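You operate a simulated robot arm through the tools that you are given. There is no shell and no other tool. Be economical: measure what you need, move in short steps, check, and stop when the job is done.

You run a simulated two-armed robot. Do the job below in one go: nothing can be reset, and whatever is moved stays where it is left.

## Task
Reset the grey box and run its actuator fully up and down twice.
Fine: hold box and handset still while pressing their keys.

It is judged by the outcome, as a careful person would: the job done as asked, and still so three seconds after it is handed in. It fails if anything else is knocked over, pushed out of place, dropped, spilled or broken.

## Robot
Two 7-joint arms with two-finger parallel grippers on one trunk, on a base that drives. Base frame: it is fixed to the floor where the robot stands at the start and does not move with it; the origin is under the middle of the robot, x ahead of it, y to its left, z up. Lengths are in m, angles in degrees, forces in N, time in s.
The left shoulder is at the start at [0.06, 0.143, 0.991], the right one opposite. With the tool pointing down near the work surface each hand reaches from about 0.32 to 0.74 m from the robot's upright axis, wherever it stands, measured 20 degrees to its own side. Places, roughly: down key of the white handset [0.5, -0.4, 0.9]; red key of the black control box [0.5, 0.2, 0.9]; red key of the blue control box [0.9, -0.6, 0.9]; red key of the grey control box [0.5, -0.1, 0.9]; something [0.9, -0.2, 1]; up key of the white handset [0.5, -0.4, 0.9]. Payload 1.57 kg a hand.
Tool frame (each hand has its own): the origin (TCP) lies between the finger pads and is the grasp point; the fingertips stand 0.03 m ahead of it; z points along the fingers, y is the line along which they close. Largest opening 0.11 m; finger width 0.024, thickness 0.012; the body of the gripper, 0.048 by 0.112 m, starts 0.078 m behind the TCP.
Orientation is told as [roll, pitch, yaw] about the base's x, y, z axes, in that order, counted from this pose: with the fingers straight down and closing along the base's y, the tool's x points along the base's -x, its y along +y and its z along -z.

## Interface
- The arms move only by the tool arm_command. It takes "left_rows", "right_rows" or both (then of equal length, played together; a hand with none holds still); each is a list of rows, each an object of numbers (a shift or turn left out is 0, a gripper value left out holds the last): "wx", "wy", "wz": the turn, a rotation vector about the tool's x, y, z in degrees; "dx", "dy", "dz": the shift along the tool's x, y, z in m; "jaw": the gripper command, from -1 (shut) to 1 (fully open), values between in proportion. In form: [{"wx": .., "wy": .., "wz": .., "dx": .., "dy": .., "dz": .., "jaw": ..}, ...]. A call has 1 to 12 rows; each row is the pose to reach, as a shift and turn from the pose commanded when the call began, along the tool's axes at that moment. Each row takes 0.2 s and may step no farther than 0.05 m and 8.6 degrees from the row before; otherwise, or with a gripper value out of range, the whole call is refused. Where a pose cannot be reached the arm comes as near as it can. A force on the tool above 90 N (or 10 N above the force at the start of the call, whichever is more), or a blocked arm, ends the call early, and 0.2 s more pass. Each finger travels about 0.045 m/s and halts on what it meets, pressing with about 35 N; the grip force reading is that of the motor and also rises with nothing between the fingers. The clock runs only during rows and for 0.2 s after the last one: add rows that repeat a pose to give the fingers time. It gives the time, the measured TCP pose, the force on the tool (base axes), the opening and the grip force at its end, in the units of the frame above (readings bear some noise), with the torque about the TCP (base axes, N m) and any sound that the robot's microphone picked up, and new pictures: "pictures" is both (left out), scene, wrist or none (wrist: the cameras of the hands that moved).
- Cameras (640 x 400 px; columns grow to the right, rows downward): "scene" is now at [0.0349, -0.0377, 1.5975]; the picture's right is [-0.50, -0.87, 0.00], its down [-0.68, 0.39, -0.62] and it looks along [0.54, -0.31, -0.78] (base axes); focal length 265 px, centre (320, 200). "left" rides on the left gripper at [0.07, -0.016, -0.141] in its tool frame; the picture's right is [0.23, 0.97, 0.00], its down [-0.85, 0.20, -0.48] and it looks along [-0.47, 0.11, 0.88] (tool axes); focal length 222 px, centre (320, 200). "right" rides on the right gripper at [0.07, 0.016, -0.141] in its tool frame; the picture's right is [-0.23, 0.97, 0.00], its down [-0.86, -0.20, -0.48] and it looks along [-0.47, -0.11, 0.88] (tool axes); focal length 222 px, centre (320, 200). There is no depth. A picture from a camera that has moved, and an enlarged one, comes with that camera's place and axes in the base frame and with its lens.
- slide_trunk(by): slides the trunk up (or, below 0, down) by that many m; the arms and the scene camera ride with it, the base frame stays. It gives what a move gives, with no picture.
- base_move(legs): drives the robot by 1 to 6 legs, each [ahead, left, turn to the left] in m, m and degrees, along the robot's own axes; the way and the turn of a leg run together, so that a leg with both is an arc; at most 1.5 m and 180 degrees a leg. The arms and the cameras ride along, it lands a little off, and it stops where it bumps. It gives what a move gives, and a new picture of the scene camera.
- head_to(pan, tilt): turns the head with the scene camera to pan (to the left, within 86 degrees either way) and tilt (down, from -29 to 69), counted from straight ahead of the robot. It gives what a move gives, and a new picture of the scene camera.
- enlarge(camera, box): a new picture of the part [left, top, right, bottom] of that camera's present view, enlarged. No time passes.
- close_job(): hands the job in; it is judged then, once.

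Work in short steps. Places have to be worked out from the pictures, the camera data and where the tool is seen: move nearer, look again, correct. Check each grasp and each placing, and mend what went wrong. You have 120 turns and 260 pictures in all, those below and enlarged ones among them. Open the grippers and draw the arms clear of the work before you hand the job in, unless the task says otherwise; then end with one line.

The tools are called after ">>>" as a command line: name --argument value ..., lists and objects as JSON in quotes. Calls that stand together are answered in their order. arm_command: Moves the arms, as the interface text tells. Its arguments: {"type":"object","properties":{"left_rows":{"type":"array","items":{"type":"object","properties":{"wx":{"type":"number"},"wy":{"type":"number"},"wz":{"type":"number"},"dx":{"type":"number"},"dy":{"type":"number"},"dz":{"type":"number"},"jaw":{"type":"number"}}}},"right_rows":{"type":"array","items":{"type":"object","properties":{"wx":{"type":"number"},"wy":{"type":"number"},"wz":{"type":"number"},"dx":{"type":"number"},"dy":{"type":"number"},"dz":{"type":"number"},"jaw":{"type":"number"}}}},"pictures":{"type":"string","enum":["both","scene","wrist","none"]}},"required":[]} The other tools are called the same way: slide_trunk (by) slides the trunk up or down; base_move (legs) drives the base; head_to (pan, tilt) turns the head that bears the scene camera; enlarge (camera, box) takes an enlarged picture of a part of a camera's view; close_job () hands the job in.

At the start:

```text
t: 0.0
left_ee_pos: [0.3893, -0.0069, 1.1843]
left_tcp_rot: [0.0, -0.2, 0.0]
left_contact_force: [0.0, 0.1, 0.0]
left_moment: [0.03, -0.01, -0.01]
left_grip_width: 0.1099
left_grasp_force: 0.0
right_ee_pos: [0.3027, -0.4663, 1.1659]
right_tcp_rot: [-0.1, 0.0, 0.0]
right_contact_force: [0.7, 0.2, 0.2]
right_moment: [-0.02, -0.01, 0.03]
right_grip_width: 0.1101
right_grasp_force: 0.0
trunk travel left (down, up): [-0.59, 0.0]
robot x, y, heading: [0.002, -0.0012, -0.1]
head pan, tilt: [-29.7, 51.4]
```

scene: 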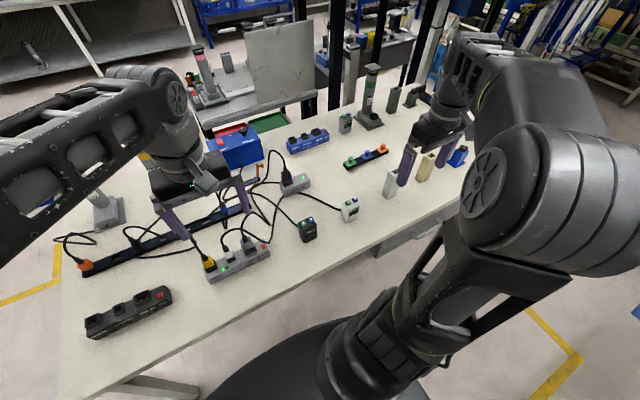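
right: 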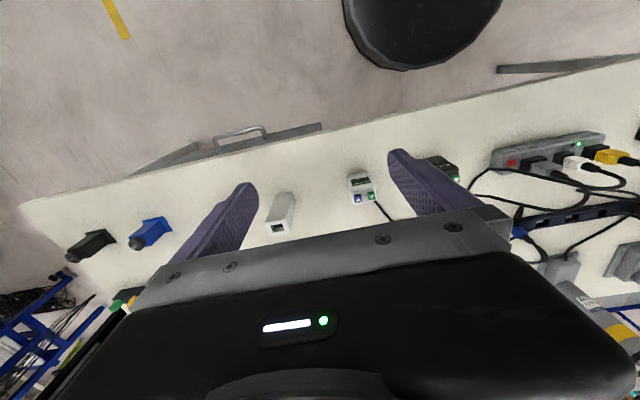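
left: 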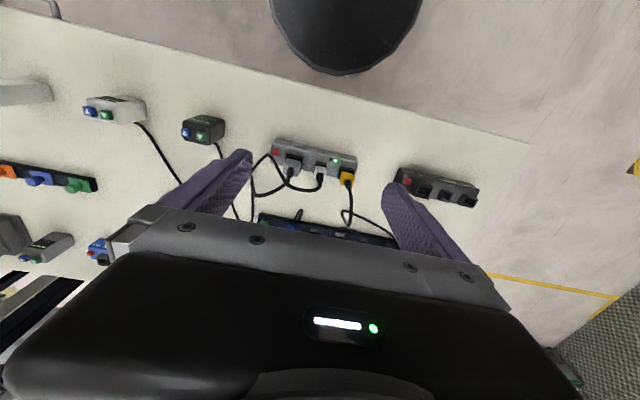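

I'll look closer at the grey box, the handsets and their cables before moving anything.

>>> enlarge --camera "scene" --box '[180, 180, 380, 305]'

>>> enlarge --camera "left" --box '[70, 80, 390, 280]'

>>> enlarge --camera "scene" --box '[300, 50, 460, 150]'

```text
3.20 times, centred on (280, 242) of scene
camera zoom: at [0.0349, -0.0377, 1.5975], right [-0.5, -0.87, 0.0], down [-0.68, 0.39, -0.62], along [0.54, -0.31, -0.78], focal length 849 px, centre (448, 64)
```

zoom: 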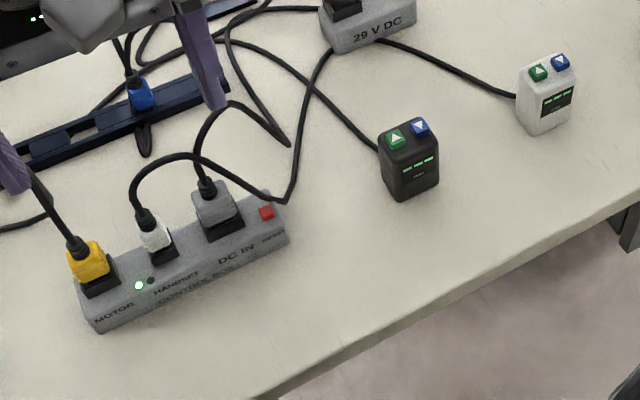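

```text
2.00 times, centred on (230, 180) of left
camera zoom: at [0.3201, -0.0227, 1.3269], right [-0.23, 0.97, 0.0], down [0.85, 0.2, 0.48], along [0.47, 0.11, -0.88], focal length 444 px, centre (500, 240)
```

zoom: 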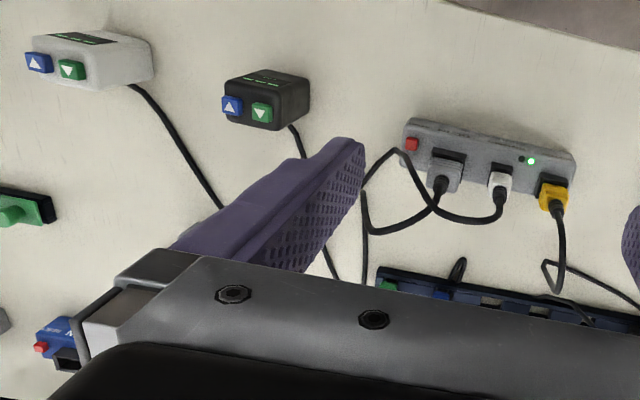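

```text
4.00 times, centred on (380, 100) of scene
camera zoom: at [0.0349, -0.0377, 1.5975], right [-0.5, -0.87, 0.0], down [-0.68, 0.39, -0.62], along [0.54, -0.31, -0.78], focal length 1061 px, centre (80, 600)
```

zoom: 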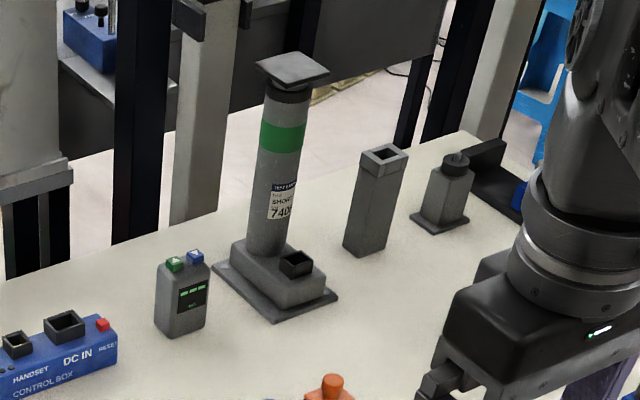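

The left arm hides the cabling in the scene view. I'll lift it aside to the left, then look again.

>>> arm_command --left_rows '[{"dy": 0.05}, {"dy": 0.1}, {"dy": 0.15}, {"dy": 0.2}, {"dy": 0.25, "dx": 0.03}, {"dy": 0.3, "dx": 0.05}, {"dy": 0.34, "dx": 0.08}]' --pictures "both"

>>> head_to --pan 0 --tilt 45

```text
refused: row 5 steps farther than a row can; nothing moved
```

```text
t: 0.9
left_ee_pos: [0.3905, -0.0071, 1.1855]
left_tcp_rot: [0.0, -0.1, -0.1]
left_contact_force: [-0.2, 0.3, 0.3]
left_moment: [0.0, -0.01, 0.03]
left_grip_width: 0.1101
left_grasp_force: 0.1
right_ee_pos: [0.3035, -0.4658, 1.1656]
right_tcp_rot: [0.0, 0.1, 0.0]
right_contact_force: [0.3, 0.7, -0.6]
right_moment: [-0.04, -0.01, 0.0]
right_grip_width: 0.1102
right_grasp_force: 0.2
trunk travel left (down, up): [-0.59, 0.0]
robot x, y, heading: [0.0018, -0.0022, -0.1]
head pan, tilt: [0.0, 45.0]
camera scene: at [0.0505, -0.0003, 1.6062], right [0.0, -1.0, 0.0], down [-0.71, 0.0, -0.71], along [0.71, 0.0, -0.71], focal length 265 px, centre (320, 200)
```

scene: 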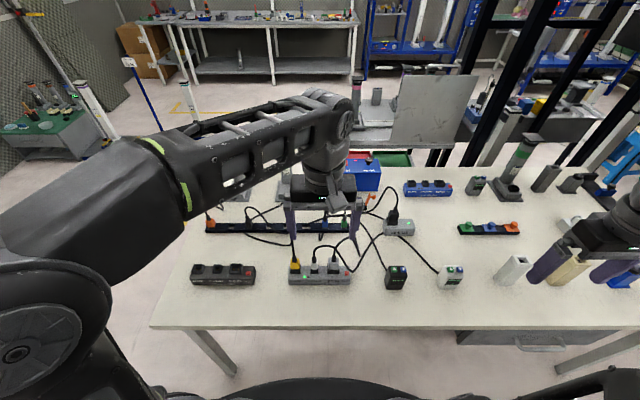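

The step was just too long; I redo it with shorter steps.

>>> arm_command --left_rows '[{"dy": 0.045}, {"dy": 0.09}, {"dy": 0.135}, {"dy": 0.18}, {"dy": 0.22, "dx": 0.02}, {"dy": 0.26, "dx": 0.04}, {"dy": 0.3, "dx": 0.06}, {"dy": 0.34, "dx": 0.08}]' --pictures "both"

```text
t: 2.8
left_ee_pos: [0.3103, 0.3361, 1.1847]
left_tcp_rot: [-0.1, -0.1, 0.0]
left_contact_force: [0.0, 0.7, -0.4]
left_moment: [0.02, 0.01, 0.01]
left_grip_width: 0.1102
left_grasp_force: 0.0
right_ee_pos: [0.3019, -0.4661, 1.165]
right_tcp_rot: [0.1, 0.1, -0.1]
right_contact_force: [1.1, -0.3, -0.8]
right_moment: [-0.02, -0.02, -0.02]
right_grip_width: 0.1101
right_grasp_force: 0.0
trunk travel left (down, up): [-0.59, 0.0]
robot x, y, heading: [0.0008, 0.0019, 0.2]
head pan, tilt: [0.0, 45.0]
camera scene: at [0.0508, 0.0002, 1.6062], right [0.0, -1.0, 0.0], down [-0.71, 0.0, -0.71], along [0.71, 0.0, -0.71], focal length 265 px, centre (320, 200)
camera left: at [0.2402, 0.3196, 1.3258], right [-0.23, 0.97, 0.0], down [0.85, 0.2, 0.48], along [0.47, 0.11, -0.88], focal length 222 px, centre (320, 200)
```

scene: 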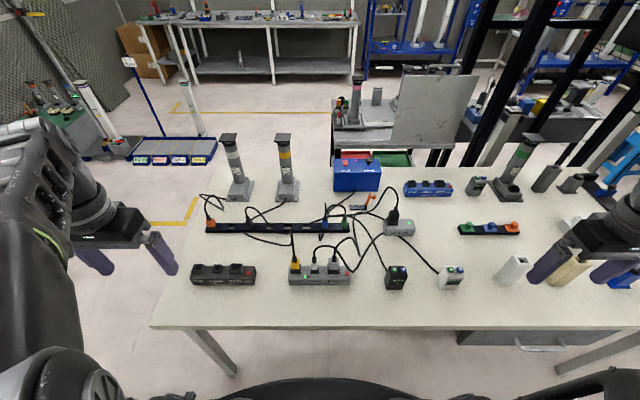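
left: 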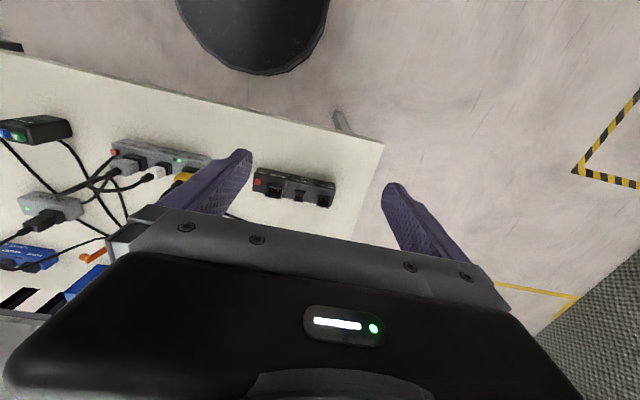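

>>> enlarge --camera "scene" --box '[190, 120, 350, 220]'

>>> enlarge --camera "scene" --box '[280, 190, 480, 300]'

>>> enlarge --camera "scene" --box '[180, 190, 370, 300]'

```text
4.00 times, centred on (270, 170) of scene
camera zoom: at [0.0508, 0.0002, 1.6062], right [0.0, -1.0, 0.0], down [-0.71, 0.0, -0.71], along [0.71, 0.0, -0.71], focal length 1061 px, centre (520, 320)
```

zoom: 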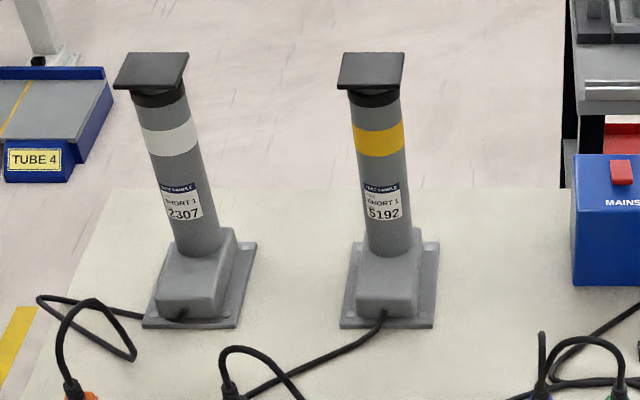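

```text
3.20 times, centred on (380, 245) of scene
camera zoom: at [0.0508, 0.0002, 1.6062], right [0.0, -1.0, 0.0], down [-0.71, 0.0, -0.71], along [0.71, 0.0, -0.71], focal length 849 px, centre (128, 56)
```

zoom: 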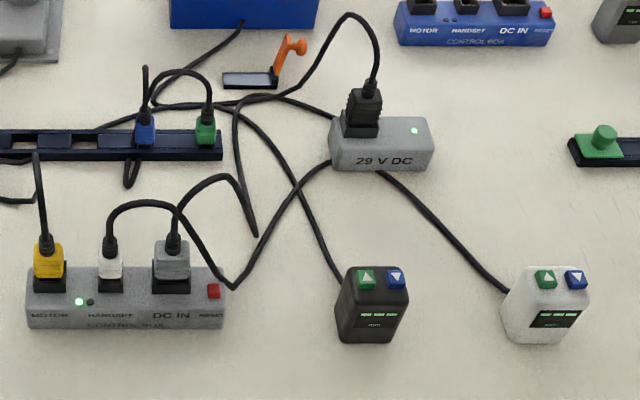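

```text
3.37 times, centred on (275, 245) of scene
camera zoom: at [0.0508, 0.0002, 1.6062], right [0.0, -1.0, 0.0], down [-0.71, 0.0, -0.71], along [0.71, 0.0, -0.71], focal length 894 px, centre (472, 48)
```

zoom: 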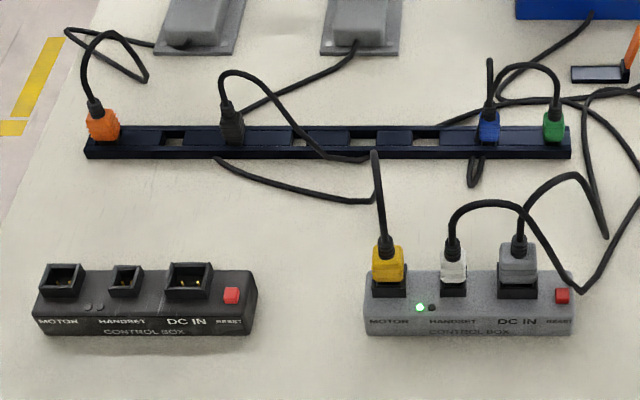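

The white handset plug and yellow motor plug sit in the grey box; the yellow-banded column seems to be its actuator. I enlarge the right hand view for handset shape.

>>> enlarge --camera "right" --box '[320, 120, 640, 320]'

>>> enlarge --camera "scene" --box '[430, 250, 480, 300]'

>>> enlarge --camera "scene" --box '[280, 240, 360, 300]'

```text
2.00 times, centred on (480, 220) of right
camera zoom: at [0.2341, -0.4491, 1.3081], right [0.23, 0.97, 0.0], down [0.86, -0.2, 0.48], along [0.47, -0.11, -0.88], focal length 444 px, centre (0, 160)
```

zoom: 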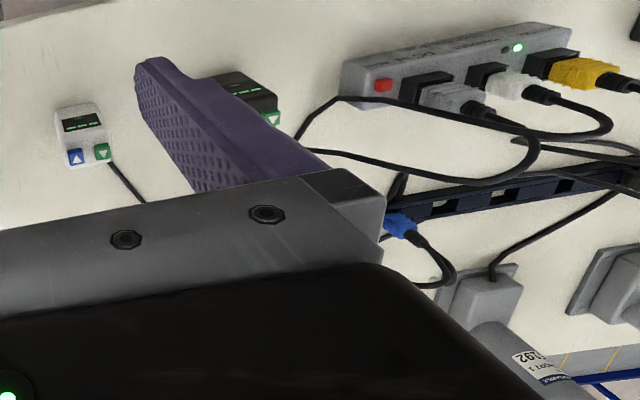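

```text
8.00 times, centred on (455, 275) of scene
camera zoom: at [0.0508, 0.0002, 1.6062], right [0.0, -1.0, 0.0], down [-0.71, 0.0, -0.71], along [0.71, 0.0, -0.71], focal length 2122 px, centre (-760, -400)
```

zoom: 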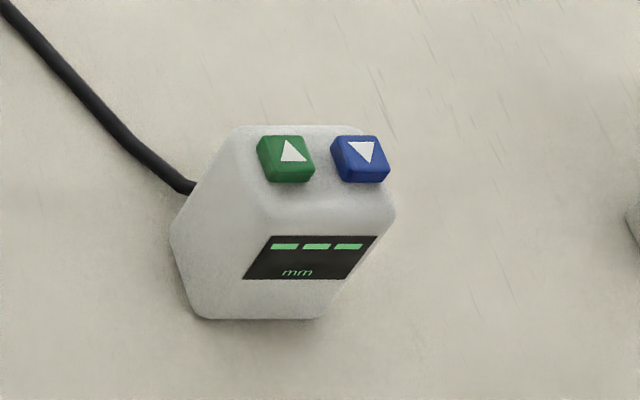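

```text
6.67 times, centred on (320, 270) of scene
camera zoom: at [0.0508, 0.0002, 1.6062], right [0.0, -1.0, 0.0], down [-0.71, 0.0, -0.71], along [0.71, 0.0, -0.71], focal length 1768 px, centre (320, -267)
```

zoom: 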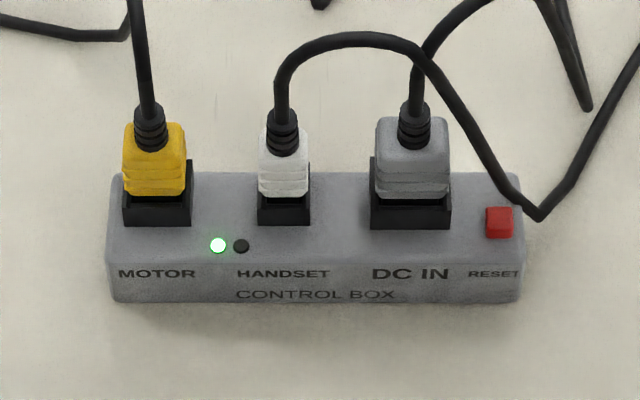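

The handset stands about 8 cm tall with its keys on top; the grey box's RESET key is at about (0.479, -0.085, 0.852). I yaw both hands 90° at height: the left to straddle the box front and back, the right to keep its palm narrow next to the plugs.

>>> arm_command --left_rows '[{"wz": -8}, {"wz": -16}, {"wz": -24}, {"wz": -32}, {"wz": -40}, {"wz": -48}, {"wz": -56}, {"wz": -64}, {"wz": -72}, {"wz": -80}, {"wz": -88}, {"wz": -90}]' --right_rows '[{"wz": -8, "jaw": -1}, {"wz": -16}, {"wz": -24}, {"wz": -32}, {"wz": -40}, {"wz": -48}, {"wz": -56}, {"wz": -64}, {"wz": -72}, {"wz": -80}, {"wz": -88}, {"wz": -90}]' --pictures "scene"

```text
t: 5.3
left_ee_pos: [0.3104, 0.3338, 1.1854]
left_tcp_rot: [-0.1, -0.1, 90.1]
left_contact_force: [0.2, -0.4, 0.0]
left_moment: [0.01, 0.0, -0.02]
left_grip_width: 0.1101
left_grasp_force: 0.0
right_ee_pos: [0.3034, -0.4668, 1.1653]
right_tcp_rot: [0.1, 0.0, 90.1]
right_contact_force: [0.3, 0.4, 0.5]
right_moment: [-0.01, 0.0, -0.01]
right_grip_width: 0.0
right_grasp_force: 21.3
trunk travel left (down, up): [-0.59, 0.0]
robot x, y, heading: [-0.0029, 0.0013, -0.0]
head pan, tilt: [0.0, 45.0]
camera scene: at [0.0506, -0.0003, 1.6062], right [0.0, -1.0, 0.0], down [-0.71, 0.0, -0.71], along [0.71, 0.0, -0.71], focal length 265 px, centre (320, 200)
```

scene: 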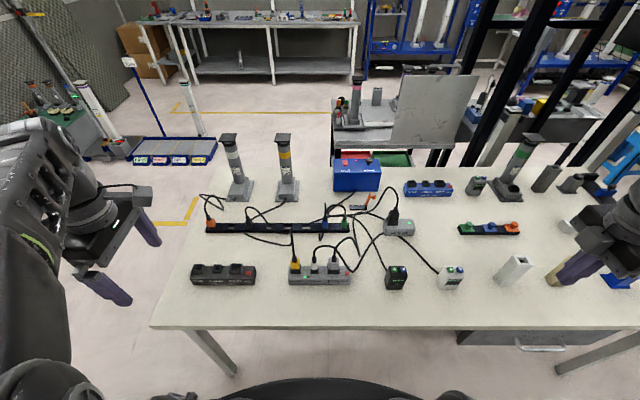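

Both yaws worked. Now I bring the left hand to a 45° tilted pre-grasp left of the box, and the right hand above and right of the RESET key.

>>> arm_command --left_rows '[{"wy": 4.5, "dx": 0.0, "dy": -0.02, "dz": 0.0}, {"wy": 9, "dx": 0.0, "dy": -0.05, "dz": 0.0}, {"wy": 13.5, "dy": -0.085, "dx": 0.01, "dz": 0.02}, {"wy": 18, "dy": -0.11, "dx": 0.03, "dz": 0.05}, {"wy": 22.5, "dy": -0.13, "dx": 0.05, "dz": 0.08}, {"wy": 27, "dy": -0.15, "dx": 0.07, "dz": 0.11}, {"wy": 31.5, "dy": -0.165, "dx": 0.09, "dz": 0.14}, {"wy": 36, "dy": -0.177, "dx": 0.11, "dz": 0.17}, {"wy": 40.5, "dy": -0.177, "dx": 0.12, "dz": 0.2}, {"wy": 45, "dy": -0.177, "dx": 0.13, "dz": 0.23}]' --right_rows '[{"dx": -0.033, "dy": -0.017, "dz": 0.011}, {"dx": -0.067, "dy": -0.035, "dz": 0.023}, {"dx": -0.1, "dy": -0.053, "dz": 0.035}, {"dx": -0.135, "dy": -0.07, "dz": 0.046}, {"dx": -0.168, "dy": -0.088, "dz": 0.058}, {"dx": -0.202, "dy": -0.106, "dz": 0.069}, {"dx": -0.236, "dy": -0.123, "dz": 0.081}, {"dx": -0.27, "dy": -0.141, "dz": 0.092}, {"dx": -0.303, "dy": -0.158, "dz": 0.104}, {"dx": -0.337, "dy": -0.176, "dz": 0.115}]'

```text
t: 7.5
left_ee_pos: [0.4885, 0.2063, 0.9547]
left_tcp_rot: [-0.2, 45.1, 89.9]
left_contact_force: [0.1, -0.4, -0.1]
left_moment: [-0.02, 0.02, -0.02]
left_grip_width: 0.11
left_grasp_force: 0.1
left hand out of reach, approached as far as the arm can: row 1, 2
right_ee_pos: [0.4805, -0.1258, 1.0498]
right_tcp_rot: [0.0, 0.1, 90.1]
right_contact_force: [0.3, 0.0, 0.2]
right_moment: [-0.02, 0.01, 0.03]
right_grip_width: 0.0001
right_grasp_force: 21.5
trunk travel left (down, up): [-0.59, 0.0]
robot x, y, heading: [0.0023, -0.0005, -0.0]
head pan, tilt: [0.0, 45.0]
camera scene: at [0.0522, 0.0013, 1.6062], right [0.0, -1.0, 0.0], down [-0.71, 0.0, -0.71], along [0.71, 0.0, -0.71], focal length 265 px, centre (320, 200)
camera right: at [0.466, -0.195, 1.1922], right [-0.97, 0.23, 0.0], down [0.2, 0.86, 0.48], along [0.11, 0.47, -0.88], focal length 222 px, centre (320, 200)
camera left: at [0.5048, 0.2564, 1.1047], right [-0.97, -0.16, 0.16], down [-0.2, 0.94, -0.27], along [-0.11, -0.29, -0.95], focal length 222 px, centre (320, 200)
```

scene: 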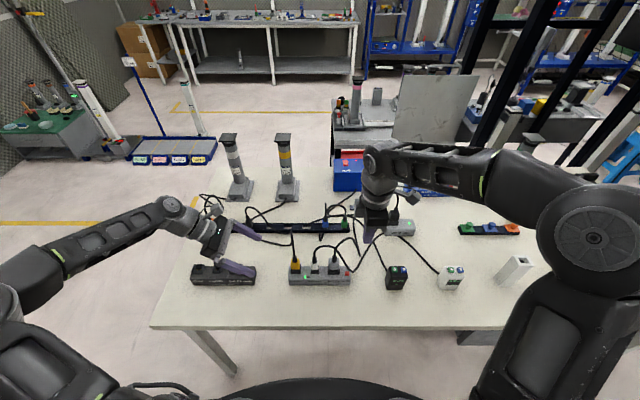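
right: 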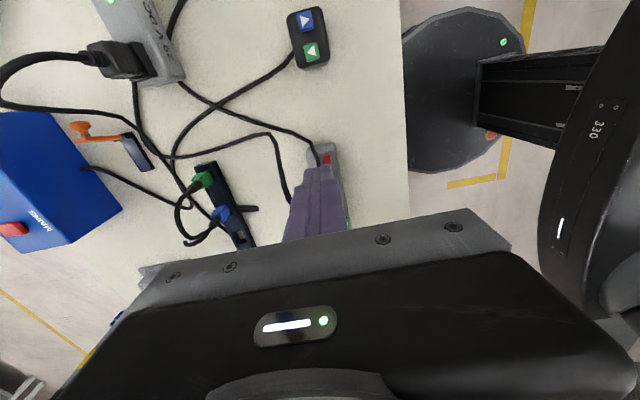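
left: 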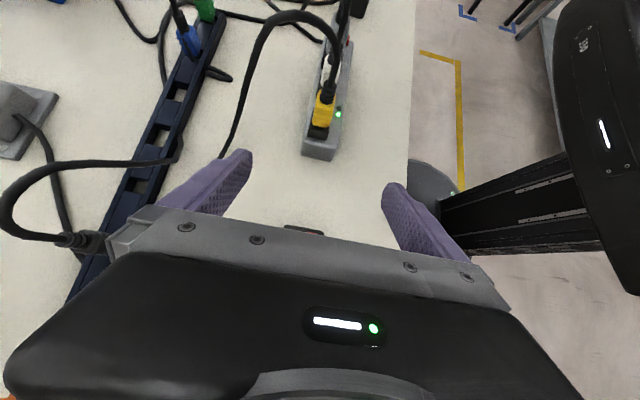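

The RESET key resolves to (0.482, -0.083) from two cameras, and the box's left end to (0.49, 0.095). The left hand is lined up, so I slide it along its own axis to straddle the box end, stopping just short first.

>>> arm_command --left_rows '[{"dz": 0.03}, {"dz": 0.06}, {"dz": 0.09}, {"dz": 0.115}, {"dz": 0.135}]' --pictures "both"

>>> enlarge --camera "scene" --box '[180, 200, 380, 325]'

```text
t: 8.8
left_ee_pos: [0.4886, 0.1089, 0.8601]
left_tcp_rot: [-0.1, 44.9, 90.0]
left_contact_force: [-0.5, 0.2, -0.4]
left_moment: [0.0, 0.0, -0.02]
left_grip_width: 0.1102
left_grasp_force: 0.1
right_ee_pos: [0.4803, -0.1278, 1.051]
right_tcp_rot: [0.1, 0.0, 90.0]
right_contact_force: [-0.7, 0.1, -0.9]
right_moment: [-0.03, 0.0, 0.02]
right_grip_width: 0.0
right_grasp_force: 21.2
trunk travel left (down, up): [-0.59, 0.0]
robot x, y, heading: [-0.0004, -0.0007, -0.1]
head pan, tilt: [0.0, 45.0]
camera scene: at [0.0509, -0.0001, 1.6062], right [0.0, -1.0, 0.0], down [-0.71, 0.0, -0.71], along [0.71, 0.0, -0.71], focal length 265 px, centre (320, 200)
camera left: at [0.5047, 0.1587, 1.0098], right [-0.97, -0.16, 0.16], down [-0.2, 0.94, -0.27], along [-0.11, -0.29, -0.95], focal length 222 px, centre (320, 200)
```

scene: 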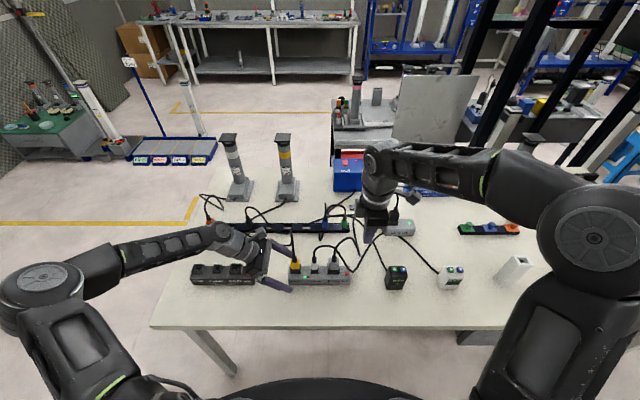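
left: 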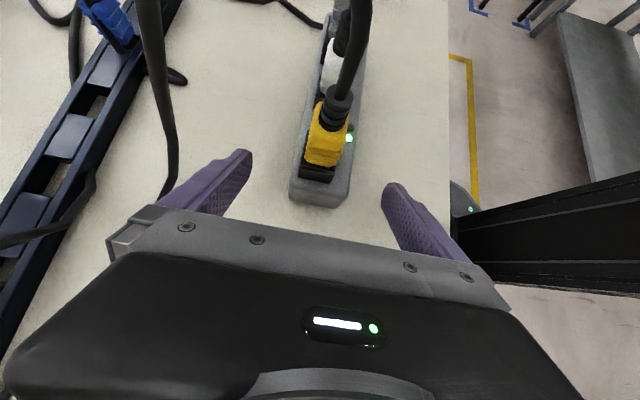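

```text
3.20 times, centred on (280, 262) of scene
camera zoom: at [0.0509, -0.0001, 1.6062], right [0.0, -1.0, 0.0], down [-0.71, 0.0, -0.71], along [0.71, 0.0, -0.71], focal length 849 px, centre (448, 0)
```

zoom: 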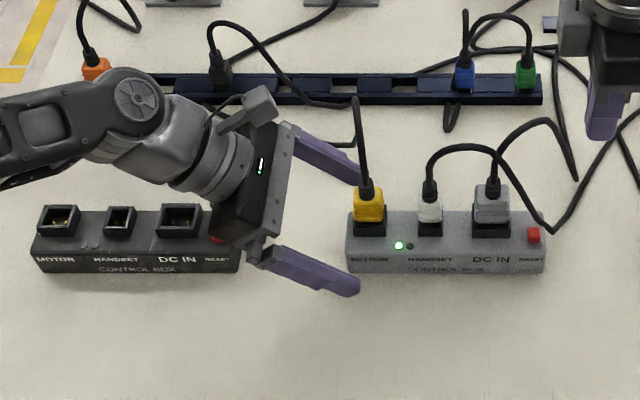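

The box sits between the fingers with its centre at x≈0.4855. I go the last 3 cm with a 3 mm correction, then close.

>>> arm_command --left_rows '[{"dz": 0.015, "dy": 0.003}, {"dz": 0.03, "dy": 0.003}, {"dz": 0.03, "dy": 0.003, "jaw": 0.2}, {"dz": 0.03, "dy": 0.003, "jaw": 0.0}, {"dz": 0.03, "dy": 0.003, "jaw": -0.05}, {"dz": 0.03, "dy": 0.003, "jaw": -0.05}, {"dz": 0.03, "dy": 0.003, "jaw": -0.05}]' --pictures "both"

>>> enlarge --camera "scene" --box '[260, 220, 380, 295]'

```text
t: 10.3
left_ee_pos: [0.4854, 0.087, 0.8389]
left_tcp_rot: [-0.2, 45.1, 89.9]
left_contact_force: [1.0, 0.1, 0.4]
left_moment: [0.0, 0.01, 0.01]
left_grip_width: 0.0529
left_grasp_force: 0.1
right_ee_pos: [0.4796, -0.1271, 1.0494]
right_tcp_rot: [0.1, 0.0, 90.1]
right_contact_force: [-0.3, -1.0, 0.3]
right_moment: [-0.04, -0.01, 0.0]
right_grip_width: 0.0
right_grasp_force: 21.4
trunk travel left (down, up): [-0.59, 0.0]
robot x, y, heading: [-0.004, -0.0009, -0.0]
head pan, tilt: [0.0, 45.0]
camera scene: at [0.0507, 0.0, 1.6062], right [0.0, -1.0, 0.0], down [-0.71, 0.0, -0.71], along [0.71, 0.0, -0.71], focal length 265 px, centre (320, 200)
camera left: at [0.501, 0.1372, 0.989], right [-0.97, -0.16, 0.16], down [-0.2, 0.94, -0.27], along [-0.11, -0.29, -0.95], focal length 222 px, centre (320, 200)
```

scene: 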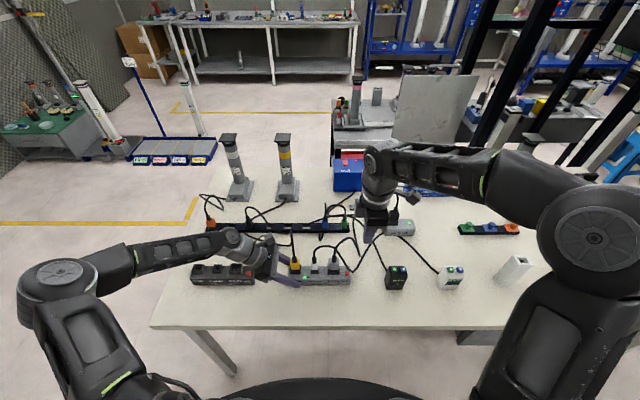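
left: 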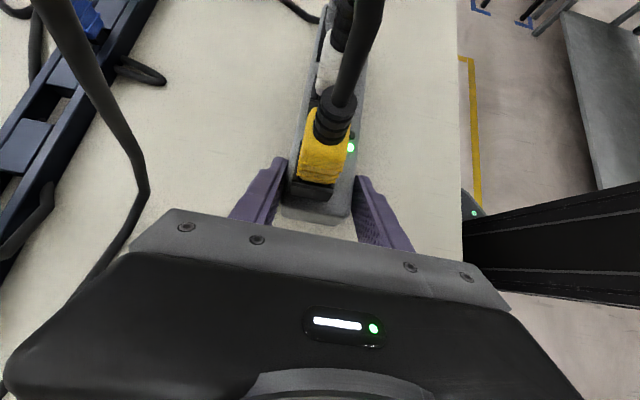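

```text
5.33 times, centred on (320, 258) of scene
camera zoom: at [0.0507, 0.0, 1.6062], right [0.0, -1.0, 0.0], down [-0.71, 0.0, -0.71], along [0.71, 0.0, -0.71], focal length 1415 px, centre (320, -107)
```

zoom: 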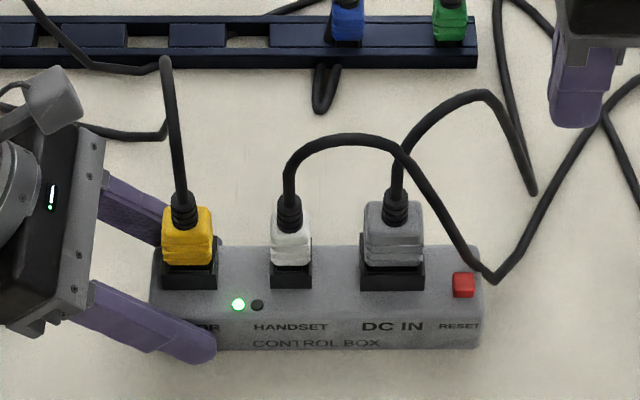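

The box is lightly between the fingers. Before lowering the right hand I check how the handset cable runs beside the RESET key, and firm the left grip.

>>> arm_command --left_rows '[{"jaw": -1}, {"jaw": -1}, {"jaw": -1}]' --right_rows '[{"dx": 0.01}, {"dx": 0.03}, {"dx": 0.05}]' --pictures "none"

>>> enlarge --camera "right" --box '[230, 130, 430, 255]'

>>> enlarge --camera "left" --box '[250, 0, 410, 100]'

```text
t: 11.2
left_ee_pos: [0.4845, 0.0865, 0.8391]
left_tcp_rot: [-0.3, 45.0, 89.9]
left_contact_force: [0.3, -0.2, 0.9]
left_moment: [-0.02, -0.11, 0.12]
left_grip_width: 0.0493
left_grasp_force: 35.1
right_ee_pos: [0.4799, -0.1792, 1.0491]
right_tcp_rot: [0.0, 0.0, 90.0]
right_contact_force: [0.5, 0.0, -0.8]
right_moment: [-0.02, -0.02, 0.03]
right_grip_width: 0.0
right_grasp_force: 21.4
trunk travel left (down, up): [-0.59, 0.0]
robot x, y, heading: [0.002, 0.0014, 0.0]
head pan, tilt: [0.0, 45.0]
```

```text
3.20 times, centred on (330, 192) of right
camera zoom: at [0.4645, -0.2471, 1.1917], right [-0.97, 0.23, 0.0], down [0.2, 0.85, 0.48], along [0.11, 0.47, -0.88], focal length 711 px, centre (288, 224)
```

zoom: 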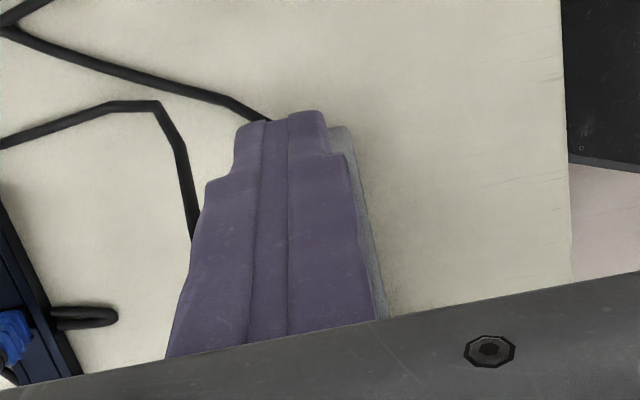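

```text
4.00 times, centred on (330, 50) of left
camera zoom: at [0.501, 0.1371, 0.989], right [-0.97, -0.16, 0.16], down [-0.2, 0.94, -0.27], along [-0.11, -0.29, -0.95], focal length 888 px, centre (280, 800)
```

zoom: 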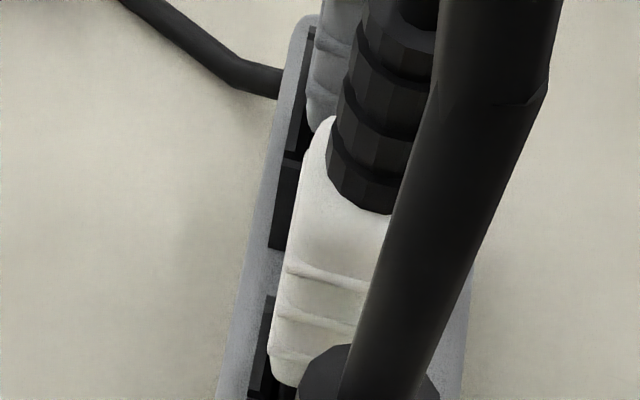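

The handset cable passes just behind the RESET key (x≈0.50, z≈0.855), so I'll press slightly toward the front of the key, at (0.475, -0.086). I go to 2 cm above it first.

>>> arm_command --right_rows '[{"dx": -0.045, "dy": 0.005}, {"dx": -0.093, "dy": 0.005}, {"dx": -0.093, "dy": 0.005, "dz": 0.045}, {"dx": -0.093, "dy": 0.005, "dz": 0.09}, {"dx": -0.093, "dy": 0.005, "dz": 0.13}, {"dx": -0.093, "dy": 0.005, "dz": 0.145}]' --pictures "wrist"

>>> enlarge --camera "scene" --box '[280, 220, 400, 295]'

>>> enlarge --camera "left" --box '[250, 0, 410, 100]'

```text
t: 12.6
left_ee_pos: [0.4853, 0.087, 0.8388]
left_tcp_rot: [-0.2, 45.1, 89.8]
left_contact_force: [-0.6, -0.3, 0.6]
left_moment: [-0.05, -0.08, 0.02]
left_grip_width: 0.0497
left_grasp_force: 34.7
right_ee_pos: [0.4723, -0.0843, 0.9061]
right_tcp_rot: [0.0, 0.0, 90.0]
right_contact_force: [0.2, 0.4, -0.3]
right_moment: [-0.02, -0.03, 0.01]
right_grip_width: 0.0002
right_grasp_force: 21.8
trunk travel left (down, up): [-0.59, 0.0]
robot x, y, heading: [0.0019, -0.001, -0.1]
head pan, tilt: [0.0, 45.0]
camera right: at [0.458, -0.1543, 1.0479], right [-0.97, 0.23, 0.0], down [0.2, 0.86, 0.48], along [0.11, 0.47, -0.88], focal length 222 px, centre (320, 200)
```

right: 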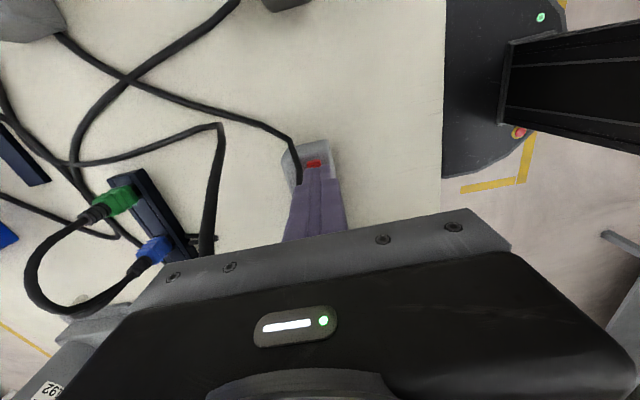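

```text
5.33 times, centred on (340, 258) of scene
camera zoom: at [0.0505, -0.0002, 1.6062], right [0.0, -1.0, 0.0], down [-0.71, 0.0, -0.71], along [0.71, 0.0, -0.71], focal length 1415 px, centre (213, -107)
```

zoom: 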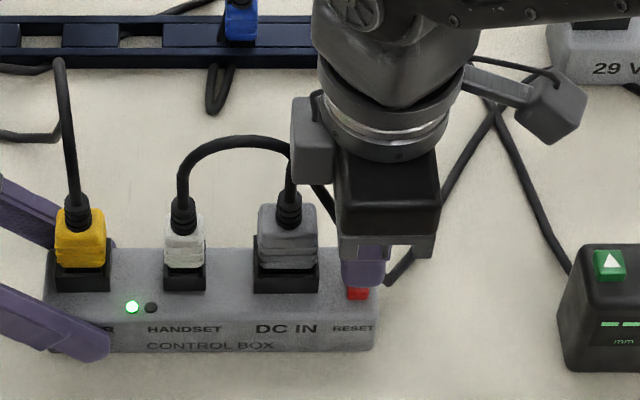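

```text
4.00 times, centred on (330, 50) of left
camera zoom: at [0.5008, 0.137, 0.989], right [-0.97, -0.16, 0.16], down [-0.2, 0.94, -0.27], along [-0.11, -0.29, -0.95], focal length 888 px, centre (280, 800)
```

zoom: 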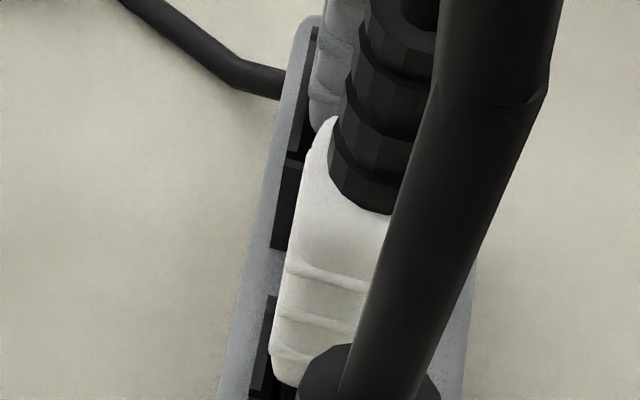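

The tip is over the key (key centre ≈ (0.478, -0.085)), with the cable beside it and clear. I descend gently and watch the force.

>>> arm_command --right_rows '[{"dz": 0.012, "dy": -0.003}, {"dz": 0.02, "dy": -0.003}, {"dz": 0.024, "dy": -0.003}, {"dz": 0.026, "dy": -0.003}]' --pictures "none"

>>> enlarge --camera "scene" --box '[280, 220, 400, 295]'

```text
t: 13.6
left_ee_pos: [0.4858, 0.0861, 0.8387]
left_tcp_rot: [-0.2, 45.1, 89.9]
left_contact_force: [1.4, -2.5, -0.2]
left_moment: [0.11, -0.06, 0.22]
left_grip_width: 0.0496
left_grasp_force: 34.6
right_ee_pos: [0.4777, -0.0866, 0.88]
right_tcp_rot: [0.0, -0.1, 90.0]
right_contact_force: [-0.8, 2.0, 4.6]
right_moment: [0.09, 0.03, 0.02]
right_grip_width: 0.0001
right_grasp_force: 21.5
trunk travel left (down, up): [-0.59, 0.0]
robot x, y, heading: [0.0036, -0.0025, -0.1]
head pan, tilt: [0.0, 45.0]
heard: click
```

```text
5.33 times, centred on (340, 258) of scene
camera zoom: at [0.0504, -0.0001, 1.6063], right [0.0, -1.0, 0.0], down [-0.71, 0.0, -0.71], along [0.71, 0.0, -0.71], focal length 1415 px, centre (213, -107)
```

zoom: 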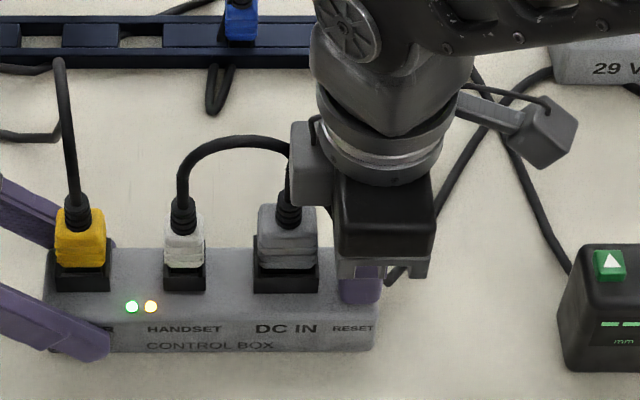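

A click was heard and the amber light came on. I keep holding to see whether the reset needs a long press.

>>> arm_command --right_rows '[{"dz": 0.0}, {"dz": 0.0}, {"dz": 0.0}, {"dz": 0.0}, {"dz": 0.0}, {"dz": 0.0}, {"dz": 0.0}, {"dz": 0.0}, {"dz": 0.0}, {"dz": 0.0}]' --pictures "none"

>>> enlarge --camera "scene" --box '[280, 220, 400, 295]'

```text
t: 15.8
left_ee_pos: [0.4858, 0.0864, 0.8402]
left_tcp_rot: [-0.2, 45.1, 89.9]
left_contact_force: [1.2, -2.1, 0.6]
left_moment: [-0.09, -0.12, 0.29]
left_grip_width: 0.0495
left_grasp_force: 35.3
right_ee_pos: [0.4772, -0.0863, 0.8789]
right_tcp_rot: [0.0, 0.0, 90.0]
right_contact_force: [1.4, 2.0, 3.5]
right_moment: [0.07, -0.04, -0.02]
right_grip_width: 0.0
right_grasp_force: 21.3
trunk travel left (down, up): [-0.59, 0.0]
robot x, y, heading: [-0.0028, -0.0011, 0.0]
head pan, tilt: [0.0, 45.0]
```

```text
5.33 times, centred on (340, 258) of scene
camera zoom: at [0.0506, 0.0, 1.6062], right [0.0, -1.0, 0.0], down [-0.71, 0.0, -0.71], along [0.71, 0.0, -0.71], focal length 1415 px, centre (213, -107)
```

zoom: 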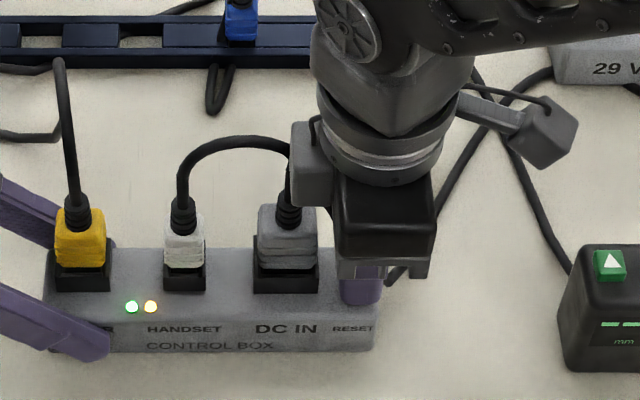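

The amber light stays on. I hold a bit longer.

>>> arm_command --right_rows '[{"dz": 0.0}, {"dz": 0.0}, {"dz": 0.0}, {"dz": 0.0}, {"dz": 0.0}, {"dz": 0.0}, {"dz": 0.0}, {"dz": 0.0}, {"dz": 0.0}, {"dz": 0.0}, {"dz": 0.0}, {"dz": 0.0}]' --pictures "none"

>>> arm_command --right_rows '[{"dz": 0.0}, {"dz": 0.0}, {"dz": 0.0}, {"dz": 0.0}, {"dz": 0.0}, {"dz": 0.0}]' --pictures "scene"

>>> enlarge --camera "scene" --box '[280, 220, 400, 295]'

```text
t: 18.4
left_ee_pos: [0.4848, 0.0868, 0.8403]
left_tcp_rot: [-0.3, 45.0, 89.9]
left_contact_force: [1.8, -0.1, 0.0]
left_moment: [0.05, 0.01, 0.31]
left_grip_width: 0.0496
left_grasp_force: 34.5
right_ee_pos: [0.4759, -0.0857, 0.8794]
right_tcp_rot: [0.0, 0.1, 90.0]
right_contact_force: [0.7, 0.6, 3.5]
right_moment: [0.02, 0.02, -0.01]
right_grip_width: 0.0
right_grasp_force: 21.2
trunk travel left (down, up): [-0.59, 0.0]
robot x, y, heading: [0.0002, 0.0005, 0.0]
head pan, tilt: [0.0, 45.0]
```

```text
t: 19.8
left_ee_pos: [0.4854, 0.0868, 0.8389]
left_tcp_rot: [-0.2, 45.1, 89.9]
left_contact_force: [1.2, -0.1, -0.4]
left_moment: [-0.04, 0.03, 0.33]
left_grip_width: 0.0497
left_grasp_force: 35.2
right_ee_pos: [0.4766, -0.0865, 0.8798]
right_tcp_rot: [0.0, 0.0, 90.0]
right_contact_force: [-1.8, -0.2, 5.1]
right_moment: [0.0, 0.01, 0.0]
right_grip_width: 0.0
right_grasp_force: 21.0
trunk travel left (down, up): [-0.59, 0.0]
robot x, y, heading: [-0.0007, 0.0015, -0.2]
head pan, tilt: [0.0, 45.0]
camera scene: at [0.0505, 0.0, 1.6062], right [0.0, -1.0, 0.0], down [-0.71, 0.0, -0.71], along [0.71, 0.0, -0.71], focal length 265 px, centre (320, 200)
```

scene: 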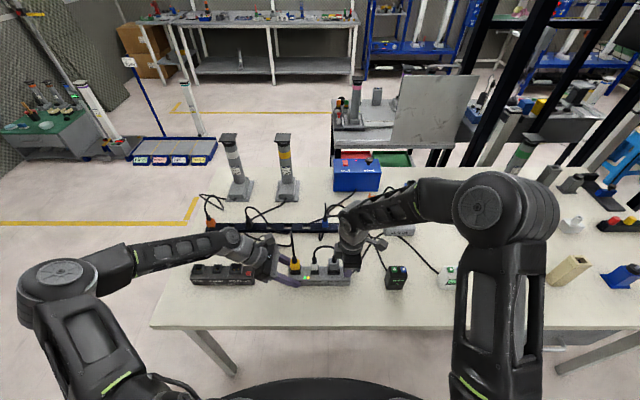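

```text
5.33 times, centred on (340, 258) of scene
camera zoom: at [0.0505, 0.0, 1.6062], right [0.0, -1.0, 0.0], down [-0.71, 0.0, -0.71], along [0.71, 0.0, -0.71], focal length 1415 px, centre (213, -107)
```

zoom: 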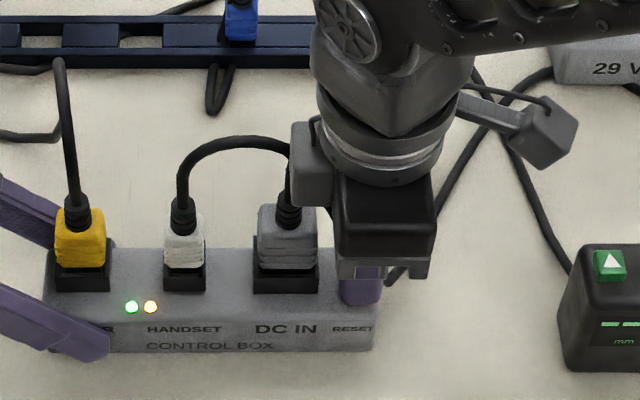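

Six seconds held with no further change. I release the key straight up and see whether the amber light stays.

>>> arm_command --right_rows '[{"dz": -0.02}, {"dz": -0.06}, {"dz": -0.1}, {"dz": -0.14}, {"dz": -0.15}]' --pictures "none"

>>> enlarge --camera "scene" --box '[280, 220, 400, 295]'

>>> enlarge --camera "scene" --box '[420, 240, 500, 300]'

```text
t: 20.9
left_ee_pos: [0.4856, 0.0874, 0.8391]
left_tcp_rot: [-0.2, 45.2, 90.0]
left_contact_force: [-0.3, 1.3, 1.0]
left_moment: [0.0, 0.0, 0.07]
left_grip_width: 0.0497
left_grasp_force: 34.6
right_ee_pos: [0.4759, -0.0866, 1.0289]
right_tcp_rot: [0.0, 0.0, 90.0]
right_contact_force: [-0.6, -0.2, -0.2]
right_moment: [0.02, 0.02, 0.02]
right_grip_width: 0.0
right_grasp_force: 21.4
trunk travel left (down, up): [-0.59, 0.0]
robot x, y, heading: [-0.0004, -0.0009, -0.1]
head pan, tilt: [0.0, 45.0]
```

```text
5.33 times, centred on (340, 258) of scene
camera zoom: at [0.0504, 0.0001, 1.6062], right [0.0, -1.0, 0.0], down [-0.71, 0.0, -0.71], along [0.71, 0.0, -0.71], focal length 1415 px, centre (213, -107)
```

zoom: 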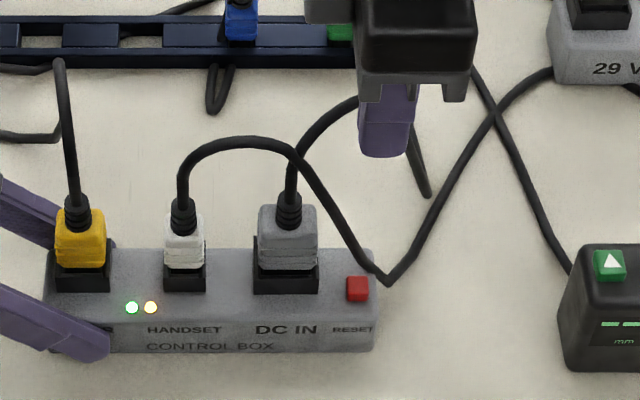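

```text
6.67 times, centred on (460, 270) of scene
camera zoom: at [0.0504, 0.0001, 1.6062], right [0.0, -1.0, 0.0], down [-0.71, 0.0, -0.71], along [0.71, 0.0, -0.71], focal length 1768 px, centre (-613, -267)
```

zoom: 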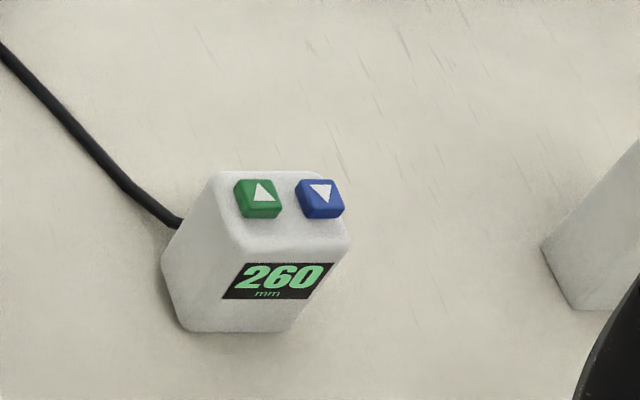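

The amber light latched and the white handset now reads 260 mm, confirming it belongs to this box. I open the left hand, back out along its axis, and lift both hands.

>>> arm_command --left_rows '[{"jaw": 0.5}, {"jaw": 0.5}, {"jaw": 0.5}, {"jaw": 0.5}, {"dz": -0.04}, {"dz": -0.08}, {"dz": -0.12}, {"dz": -0.16}, {"dz": -0.2}, {"dz": -0.24}, {"dz": -0.26}]' --right_rows '[{"dz": -0.02}, {"dz": -0.05}, {"dz": -0.08, "dx": 0.02}, {"dz": -0.09, "dx": 0.06}, {"dz": -0.09, "dx": 0.1}, {"dz": -0.09, "dx": 0.14}, {"dz": -0.09, "dx": 0.18}, {"dz": -0.09, "dx": 0.18}, {"dz": -0.09, "dx": 0.18}, {"dz": -0.09, "dx": 0.18}, {"dz": -0.09, "dx": 0.18}]' --pictures "scene"

```text
t: 23.4
left_ee_pos: [0.4835, 0.2698, 1.0206]
left_tcp_rot: [-0.3, 45.1, 90.0]
left_contact_force: [-0.4, 0.6, -0.4]
left_moment: [0.01, -0.03, 0.02]
left_grip_width: 0.0824
left_grasp_force: 0.0
right_ee_pos: [0.4757, -0.2653, 1.1192]
right_tcp_rot: [0.1, 0.0, 90.0]
right_contact_force: [-0.8, -0.3, 0.5]
right_moment: [-0.01, 0.0, -0.01]
right_grip_width: 0.0002
right_grasp_force: 21.5
trunk travel left (down, up): [-0.59, 0.0]
robot x, y, heading: [0.0019, -0.0007, 0.1]
head pan, tilt: [0.0, 45.0]
camera scene: at [0.0505, -0.0002, 1.6062], right [0.0, -1.0, 0.0], down [-0.71, 0.0, -0.71], along [0.71, 0.0, -0.71], focal length 265 px, centre (320, 200)
```

scene: 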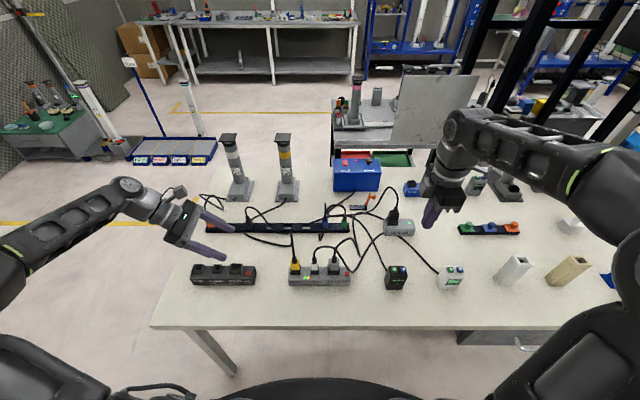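

I raise the left hand another 13 cm so it clears the plugs, then drive the robot 0.33 m to the right so the handset lies centred between both arms.

>>> arm_command --left_rows '[{"dx": 0.03, "dz": -0.03}, {"dx": 0.06, "dz": -0.06}, {"dx": 0.09, "dz": -0.09}]' --pictures "none"

>>> base_move --legs '[[0, -0.33, 0]]'

```text
t: 24.1
left_ee_pos: [0.4832, 0.2725, 1.116]
left_tcp_rot: [-0.2, 45.1, 89.9]
left_contact_force: [0.0, 0.4, -0.3]
left_moment: [0.0, 0.04, 0.01]
left_grip_width: 0.0824
left_grasp_force: 0.0
left hand out of reach, approached as far as the arm can: row 3
right_ee_pos: [0.4756, -0.2638, 1.1194]
right_tcp_rot: [0.1, -0.1, 90.0]
right_contact_force: [0.4, -0.2, -0.1]
right_moment: [0.0, 0.0, 0.03]
right_grip_width: 0.0001
right_grasp_force: 21.3
trunk travel left (down, up): [-0.59, 0.0]
robot x, y, heading: [-0.0004, -0.0032, -0.1]
head pan, tilt: [0.0, 45.0]
```

```text
t: 26.3
left_ee_pos: [0.4823, -0.0559, 1.1174]
left_tcp_rot: [-0.2, 45.0, 90.0]
left_contact_force: [0.4, 0.3, -0.2]
left_moment: [0.0, 0.03, 0.01]
left_grip_width: 0.0825
left_grasp_force: 0.1
right_ee_pos: [0.4758, -0.5936, 1.1197]
right_tcp_rot: [0.0, 0.0, 90.1]
right_contact_force: [0.4, -0.5, -0.2]
right_moment: [0.0, 0.05, 0.03]
right_grip_width: 0.0
right_grasp_force: 21.3
trunk travel left (down, up): [-0.59, 0.0]
robot x, y, heading: [0.0007, -0.3256, 0.4]
head pan, tilt: [0.0, 45.0]
camera scene: at [0.0508, -0.3276, 1.6062], right [0.0, -1.0, 0.0], down [-0.71, 0.0, -0.71], along [0.71, 0.0, -0.71], focal length 265 px, centre (320, 200)
```

scene: 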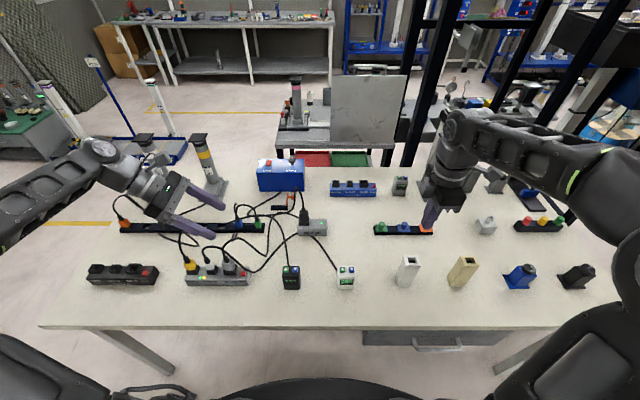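

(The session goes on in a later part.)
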